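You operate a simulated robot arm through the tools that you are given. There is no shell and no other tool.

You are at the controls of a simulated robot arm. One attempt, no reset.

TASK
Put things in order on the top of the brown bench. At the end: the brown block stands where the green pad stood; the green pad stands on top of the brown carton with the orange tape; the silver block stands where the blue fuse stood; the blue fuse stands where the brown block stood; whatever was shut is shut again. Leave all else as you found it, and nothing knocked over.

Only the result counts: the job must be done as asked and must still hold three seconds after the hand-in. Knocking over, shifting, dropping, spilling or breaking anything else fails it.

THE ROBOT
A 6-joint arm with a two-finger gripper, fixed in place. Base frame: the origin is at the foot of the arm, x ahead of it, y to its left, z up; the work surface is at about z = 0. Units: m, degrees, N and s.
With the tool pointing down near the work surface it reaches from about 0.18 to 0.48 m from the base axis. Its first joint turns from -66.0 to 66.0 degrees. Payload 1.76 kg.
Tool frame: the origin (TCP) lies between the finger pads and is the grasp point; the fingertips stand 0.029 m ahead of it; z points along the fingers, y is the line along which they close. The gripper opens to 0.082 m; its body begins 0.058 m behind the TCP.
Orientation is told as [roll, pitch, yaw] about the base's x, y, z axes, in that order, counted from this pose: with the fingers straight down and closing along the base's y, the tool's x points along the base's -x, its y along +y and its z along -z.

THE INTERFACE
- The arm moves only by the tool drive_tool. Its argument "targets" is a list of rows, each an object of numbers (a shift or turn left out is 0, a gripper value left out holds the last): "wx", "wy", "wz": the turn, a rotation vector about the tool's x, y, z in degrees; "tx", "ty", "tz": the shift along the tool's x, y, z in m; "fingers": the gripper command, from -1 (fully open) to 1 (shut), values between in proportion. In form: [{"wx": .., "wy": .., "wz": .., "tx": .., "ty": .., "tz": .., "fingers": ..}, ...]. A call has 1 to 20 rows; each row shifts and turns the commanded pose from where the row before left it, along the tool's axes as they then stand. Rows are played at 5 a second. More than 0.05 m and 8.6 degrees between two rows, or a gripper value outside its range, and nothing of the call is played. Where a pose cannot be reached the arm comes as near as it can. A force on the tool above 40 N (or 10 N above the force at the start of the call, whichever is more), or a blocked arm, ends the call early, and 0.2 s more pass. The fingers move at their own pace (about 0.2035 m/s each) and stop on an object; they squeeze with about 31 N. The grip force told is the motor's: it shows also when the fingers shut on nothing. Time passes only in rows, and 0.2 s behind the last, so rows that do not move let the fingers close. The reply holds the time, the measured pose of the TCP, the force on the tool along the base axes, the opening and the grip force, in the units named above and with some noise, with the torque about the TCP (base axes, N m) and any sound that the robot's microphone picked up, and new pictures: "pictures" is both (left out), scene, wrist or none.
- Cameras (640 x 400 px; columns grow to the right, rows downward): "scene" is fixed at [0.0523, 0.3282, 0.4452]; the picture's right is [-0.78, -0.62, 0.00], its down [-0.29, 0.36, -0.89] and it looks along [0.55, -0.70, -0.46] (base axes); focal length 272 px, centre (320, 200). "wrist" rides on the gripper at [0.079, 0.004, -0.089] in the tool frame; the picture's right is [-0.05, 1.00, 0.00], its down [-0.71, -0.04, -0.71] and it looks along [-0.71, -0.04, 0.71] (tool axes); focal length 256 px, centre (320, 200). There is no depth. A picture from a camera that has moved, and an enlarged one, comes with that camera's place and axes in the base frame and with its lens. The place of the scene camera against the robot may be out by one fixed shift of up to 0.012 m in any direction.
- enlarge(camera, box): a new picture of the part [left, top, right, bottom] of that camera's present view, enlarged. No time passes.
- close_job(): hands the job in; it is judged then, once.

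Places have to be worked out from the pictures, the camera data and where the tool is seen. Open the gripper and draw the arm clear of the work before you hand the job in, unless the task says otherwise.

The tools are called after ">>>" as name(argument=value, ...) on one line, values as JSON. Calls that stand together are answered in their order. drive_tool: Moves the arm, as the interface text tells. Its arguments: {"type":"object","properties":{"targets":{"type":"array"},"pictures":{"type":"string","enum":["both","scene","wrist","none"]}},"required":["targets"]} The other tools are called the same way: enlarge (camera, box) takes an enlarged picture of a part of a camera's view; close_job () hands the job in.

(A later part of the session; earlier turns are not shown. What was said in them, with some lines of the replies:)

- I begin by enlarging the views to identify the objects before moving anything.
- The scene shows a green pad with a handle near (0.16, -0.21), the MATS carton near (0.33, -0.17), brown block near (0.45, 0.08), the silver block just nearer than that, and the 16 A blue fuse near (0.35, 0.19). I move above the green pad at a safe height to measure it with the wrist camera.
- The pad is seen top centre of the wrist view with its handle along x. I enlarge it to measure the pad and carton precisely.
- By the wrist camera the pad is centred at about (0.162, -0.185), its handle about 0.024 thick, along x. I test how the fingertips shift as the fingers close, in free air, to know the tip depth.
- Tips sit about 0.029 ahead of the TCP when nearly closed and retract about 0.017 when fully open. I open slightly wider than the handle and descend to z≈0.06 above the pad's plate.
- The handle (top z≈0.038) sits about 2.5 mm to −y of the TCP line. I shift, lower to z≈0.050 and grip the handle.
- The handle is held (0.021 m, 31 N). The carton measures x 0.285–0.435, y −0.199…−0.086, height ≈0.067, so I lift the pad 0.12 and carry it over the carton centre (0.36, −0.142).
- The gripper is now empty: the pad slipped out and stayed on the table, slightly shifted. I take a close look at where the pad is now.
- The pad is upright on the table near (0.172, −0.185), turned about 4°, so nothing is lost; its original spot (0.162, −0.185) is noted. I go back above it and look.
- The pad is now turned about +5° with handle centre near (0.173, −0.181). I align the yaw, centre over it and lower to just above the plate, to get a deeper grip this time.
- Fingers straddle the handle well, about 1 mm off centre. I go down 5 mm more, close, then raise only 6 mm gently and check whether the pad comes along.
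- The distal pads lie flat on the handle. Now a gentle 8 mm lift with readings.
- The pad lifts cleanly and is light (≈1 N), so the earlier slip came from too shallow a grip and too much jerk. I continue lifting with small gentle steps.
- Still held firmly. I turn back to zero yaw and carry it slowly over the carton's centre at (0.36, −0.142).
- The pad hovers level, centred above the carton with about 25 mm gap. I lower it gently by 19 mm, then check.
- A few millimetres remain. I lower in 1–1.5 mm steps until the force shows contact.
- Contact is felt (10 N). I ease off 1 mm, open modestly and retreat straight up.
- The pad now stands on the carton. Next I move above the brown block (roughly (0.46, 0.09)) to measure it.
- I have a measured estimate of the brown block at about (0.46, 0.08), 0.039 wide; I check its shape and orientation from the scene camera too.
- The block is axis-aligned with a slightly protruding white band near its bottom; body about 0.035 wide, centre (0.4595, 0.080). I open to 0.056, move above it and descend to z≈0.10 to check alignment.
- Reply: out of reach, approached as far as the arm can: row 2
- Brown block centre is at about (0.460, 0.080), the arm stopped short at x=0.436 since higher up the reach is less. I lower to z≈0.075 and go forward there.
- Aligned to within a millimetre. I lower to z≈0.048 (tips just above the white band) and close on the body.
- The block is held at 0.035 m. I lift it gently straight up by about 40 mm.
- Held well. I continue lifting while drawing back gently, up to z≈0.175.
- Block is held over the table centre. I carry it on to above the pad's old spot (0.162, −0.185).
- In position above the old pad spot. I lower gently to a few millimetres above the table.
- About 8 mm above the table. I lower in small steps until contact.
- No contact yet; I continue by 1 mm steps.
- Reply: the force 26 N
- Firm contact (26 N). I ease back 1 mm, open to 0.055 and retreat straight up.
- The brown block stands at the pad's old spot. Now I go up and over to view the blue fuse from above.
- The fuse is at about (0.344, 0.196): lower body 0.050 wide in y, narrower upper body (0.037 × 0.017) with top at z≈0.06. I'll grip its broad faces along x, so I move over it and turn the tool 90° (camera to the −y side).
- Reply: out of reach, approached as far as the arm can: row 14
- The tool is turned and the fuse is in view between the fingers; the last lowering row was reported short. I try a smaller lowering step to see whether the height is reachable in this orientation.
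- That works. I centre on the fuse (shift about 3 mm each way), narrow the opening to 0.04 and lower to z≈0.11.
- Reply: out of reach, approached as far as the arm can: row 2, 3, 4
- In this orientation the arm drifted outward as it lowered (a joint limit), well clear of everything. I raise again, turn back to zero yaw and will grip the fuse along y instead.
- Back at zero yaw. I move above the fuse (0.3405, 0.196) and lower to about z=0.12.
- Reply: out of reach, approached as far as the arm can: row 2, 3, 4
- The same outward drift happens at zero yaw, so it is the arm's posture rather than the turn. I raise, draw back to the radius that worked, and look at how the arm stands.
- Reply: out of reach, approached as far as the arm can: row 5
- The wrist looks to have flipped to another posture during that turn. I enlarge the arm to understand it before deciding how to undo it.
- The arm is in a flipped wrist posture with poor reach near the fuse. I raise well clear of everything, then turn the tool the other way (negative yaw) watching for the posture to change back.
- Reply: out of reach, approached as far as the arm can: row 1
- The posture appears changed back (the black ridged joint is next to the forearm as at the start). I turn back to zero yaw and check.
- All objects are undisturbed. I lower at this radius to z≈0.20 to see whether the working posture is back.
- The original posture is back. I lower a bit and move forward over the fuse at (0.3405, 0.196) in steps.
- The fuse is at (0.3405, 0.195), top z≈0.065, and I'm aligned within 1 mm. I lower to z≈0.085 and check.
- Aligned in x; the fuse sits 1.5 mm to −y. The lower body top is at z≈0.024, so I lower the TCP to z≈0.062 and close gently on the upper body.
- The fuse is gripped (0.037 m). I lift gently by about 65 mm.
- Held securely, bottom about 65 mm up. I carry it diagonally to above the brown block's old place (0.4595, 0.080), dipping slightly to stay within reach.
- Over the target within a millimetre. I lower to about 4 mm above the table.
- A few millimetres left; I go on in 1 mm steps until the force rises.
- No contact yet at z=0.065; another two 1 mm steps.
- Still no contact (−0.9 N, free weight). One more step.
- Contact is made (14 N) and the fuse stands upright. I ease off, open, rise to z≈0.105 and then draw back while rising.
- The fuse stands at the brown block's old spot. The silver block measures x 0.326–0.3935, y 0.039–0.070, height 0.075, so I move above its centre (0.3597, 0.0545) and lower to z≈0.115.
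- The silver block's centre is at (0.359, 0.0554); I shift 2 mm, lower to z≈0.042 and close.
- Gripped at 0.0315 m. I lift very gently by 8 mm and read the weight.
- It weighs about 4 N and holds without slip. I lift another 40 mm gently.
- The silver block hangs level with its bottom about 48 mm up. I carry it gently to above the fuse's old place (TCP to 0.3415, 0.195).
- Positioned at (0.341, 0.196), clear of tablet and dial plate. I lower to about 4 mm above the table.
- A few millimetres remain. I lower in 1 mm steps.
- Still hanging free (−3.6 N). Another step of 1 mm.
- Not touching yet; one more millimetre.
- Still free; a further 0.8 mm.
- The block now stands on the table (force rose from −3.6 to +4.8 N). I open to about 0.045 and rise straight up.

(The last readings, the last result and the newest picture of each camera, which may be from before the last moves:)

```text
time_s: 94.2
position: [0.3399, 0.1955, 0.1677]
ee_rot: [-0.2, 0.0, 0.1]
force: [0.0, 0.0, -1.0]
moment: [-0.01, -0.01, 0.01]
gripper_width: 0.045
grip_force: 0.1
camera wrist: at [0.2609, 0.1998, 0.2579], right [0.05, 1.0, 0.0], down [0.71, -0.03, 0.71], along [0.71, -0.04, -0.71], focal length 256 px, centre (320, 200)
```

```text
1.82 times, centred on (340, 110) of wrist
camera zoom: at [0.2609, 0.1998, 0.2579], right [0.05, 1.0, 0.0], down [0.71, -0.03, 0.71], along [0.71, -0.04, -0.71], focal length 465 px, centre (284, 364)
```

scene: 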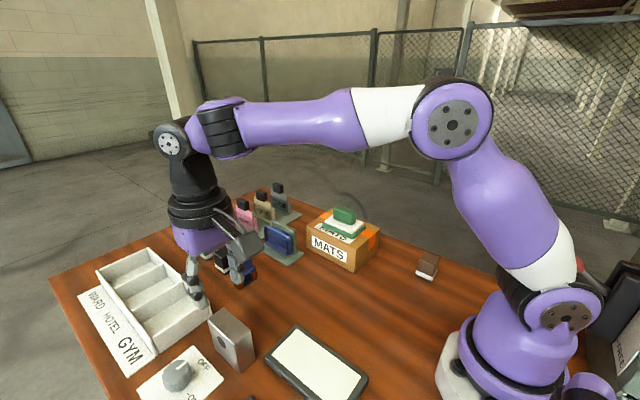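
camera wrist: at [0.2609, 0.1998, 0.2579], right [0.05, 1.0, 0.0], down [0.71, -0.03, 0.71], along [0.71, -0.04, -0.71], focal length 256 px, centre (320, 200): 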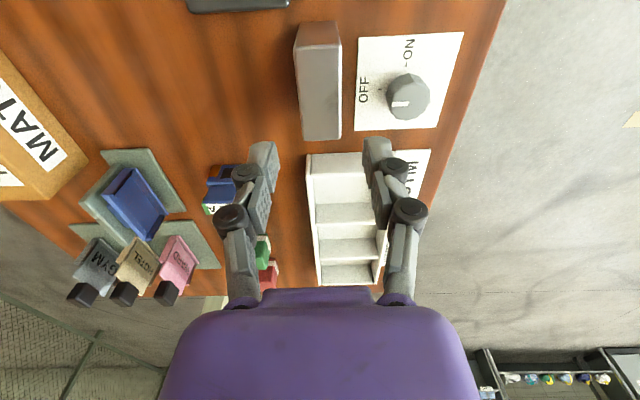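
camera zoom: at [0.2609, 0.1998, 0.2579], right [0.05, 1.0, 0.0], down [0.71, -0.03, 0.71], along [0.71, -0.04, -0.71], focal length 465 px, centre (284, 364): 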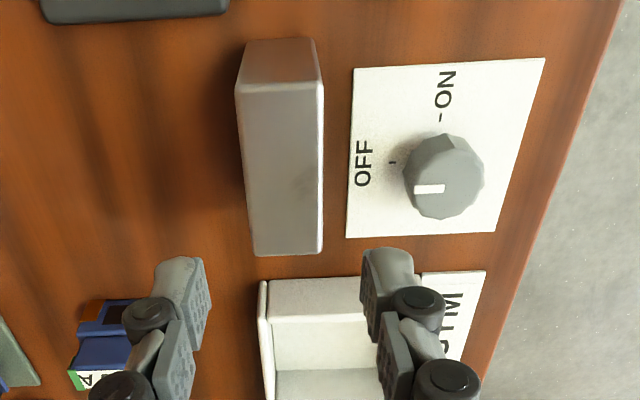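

Silver block stands upright at the fuse's old place. I raise the arm, return toward the start pose with the gripper open, and inspect everything.

>>> drive_tool(targets=[{"tz": -0.04}, {"tz": -0.04}, {"tx": 0.011, "ty": -0.04, "tz": -0.01}, {"tx": 0.011, "ty": -0.04, "tz": -0.01}, {"tx": 0.011, "ty": -0.04, "tz": -0.01}, {"tx": 0.011, "ty": -0.04, "tz": -0.01}, {"tx": 0.011, "ty": -0.04, "tz": -0.01}, {"tx": 0.011, "ty": -0.04, "tz": -0.01}, {"tx": 0.004, "ty": -0.023, "tz": -0.005}, {"fingers": -1}, {"fingers": -1}, {}], pictures="both")

>>> enlarge(camera="scene", box=[160, 170, 320, 310])

>>> enlarge(camera="scene", box=[290, 190, 470, 310])

>>> enlarge(camera="scene", box=[60, 240, 400, 400])

>>> enlarge(camera="wrist", box=[200, 0, 620, 260])

```text
time_s: 96.8
position: [0.2699, -0.0654, 0.3125]
ee_rot: [0.0, 0.0, 0.2]
force: [-0.3, 0.4, 0.3]
moment: [0.0, 0.03, 0.01]
gripper_width: 0.0821
grip_force: 0.0
camera wrist: at [0.1915, -0.0622, 0.4025], right [0.05, 1.0, 0.0], down [0.71, -0.03, 0.71], along [0.71, -0.04, -0.71], focal length 256 px, centre (320, 200)
```

scene: 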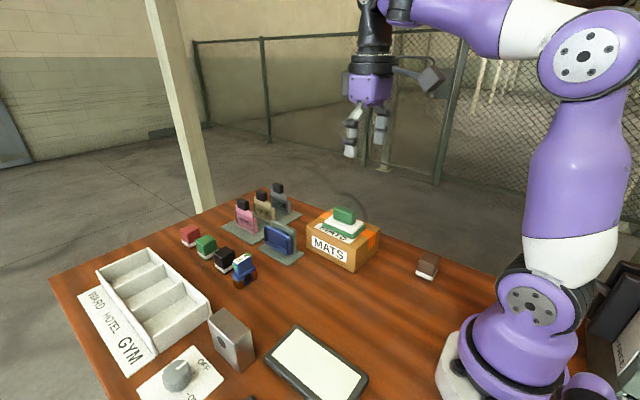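
wrist: 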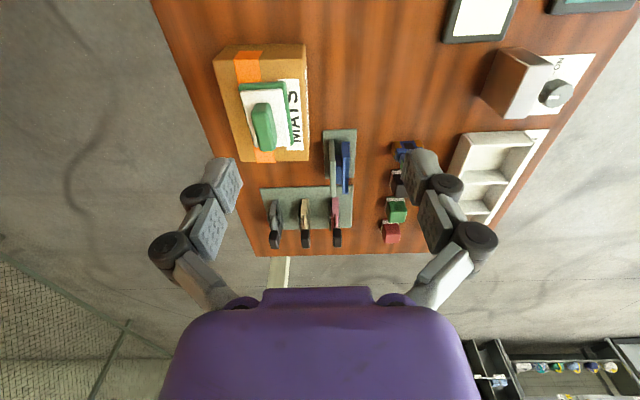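

```text
2.86 times, centred on (240, 240) of scene
camera zoom: at [0.0523, 0.3282, 0.4452], right [-0.78, -0.62, 0.0], down [-0.29, 0.36, -0.89], along [0.55, -0.7, -0.46], focal length 776 px, centre (549, 86)
```

zoom: 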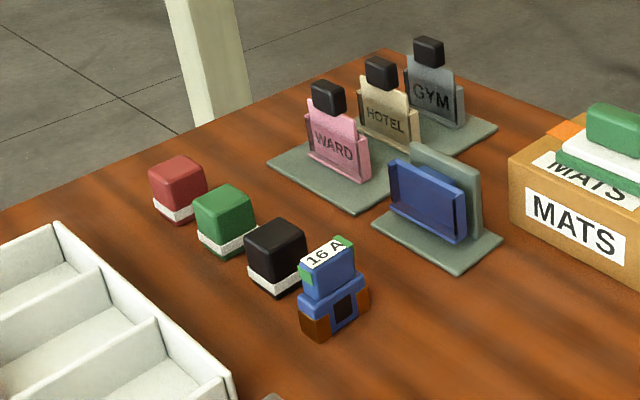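

```text
3.33 times, centred on (380, 250) of scene
camera zoom: at [0.0523, 0.3282, 0.4452], right [-0.78, -0.62, 0.0], down [-0.29, 0.36, -0.89], along [0.55, -0.7, -0.46], focal length 905 px, centre (120, 33)
```

zoom: 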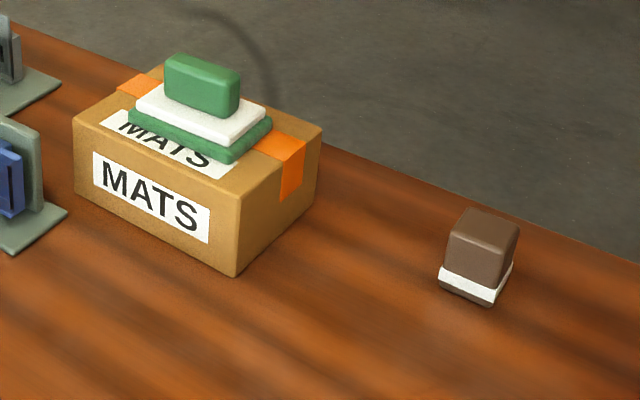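

```text
1.88 times, centred on (230, 320) of scene
camera zoom: at [0.0523, 0.3282, 0.4452], right [-0.78, -0.62, 0.0], down [-0.29, 0.36, -0.89], along [0.55, -0.7, -0.46], focal length 511 px, centre (489, -26)
```

zoom: 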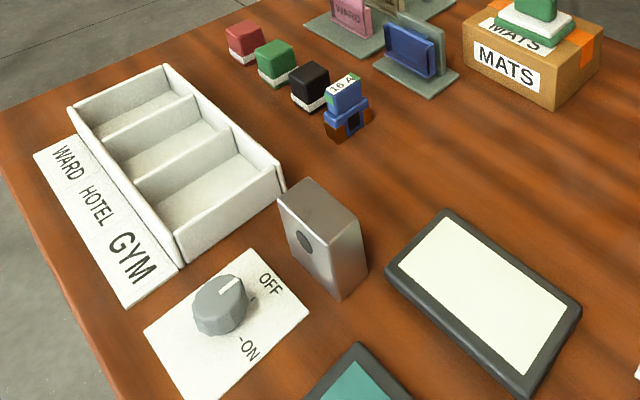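

```text
1.52 times, centred on (410, 130) of wrist
camera zoom: at [0.1915, -0.0622, 0.4025], right [0.05, 1.0, 0.0], down [0.71, -0.03, 0.71], along [0.71, -0.04, -0.71], focal length 390 px, centre (183, 307)
```

zoom: 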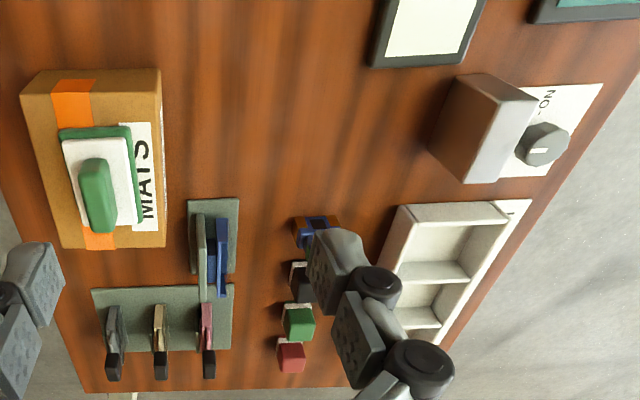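

All four items stand upright in their assigned places: pad on the carton, brown block at the pad's spot, fuse at the brown block's spot, silver block at the fuse's spot. Everything else matches the starting pictures, the gripper is open and the arm is clear, so I hand in the job.

>>> close_job()

```text
The job is handed in.
```

The job is handed in, with all four items upright in their new places:

- **Green pad:** it stands centred on top of the MATS carton (the brown one with the orange tape).
- **Brown block:** it stands where the green pad was.
- **Blue fuse:** it stands where the brown block was.
- **Silver block:** it stands where the blue fuse was.

On the first try the green pad slipped out of the gripper and shifted about 1 cm on the bench. I picked it up again, carried it more gently and set it on the carton. The brown block went to the pad's original spot, not the shifted one.

I opened nothing, so nothing needed shutting again. In the final pictures everything else looks the same as at the start. The gripper was open and the arm was back near its starting pose, clear of the bench.
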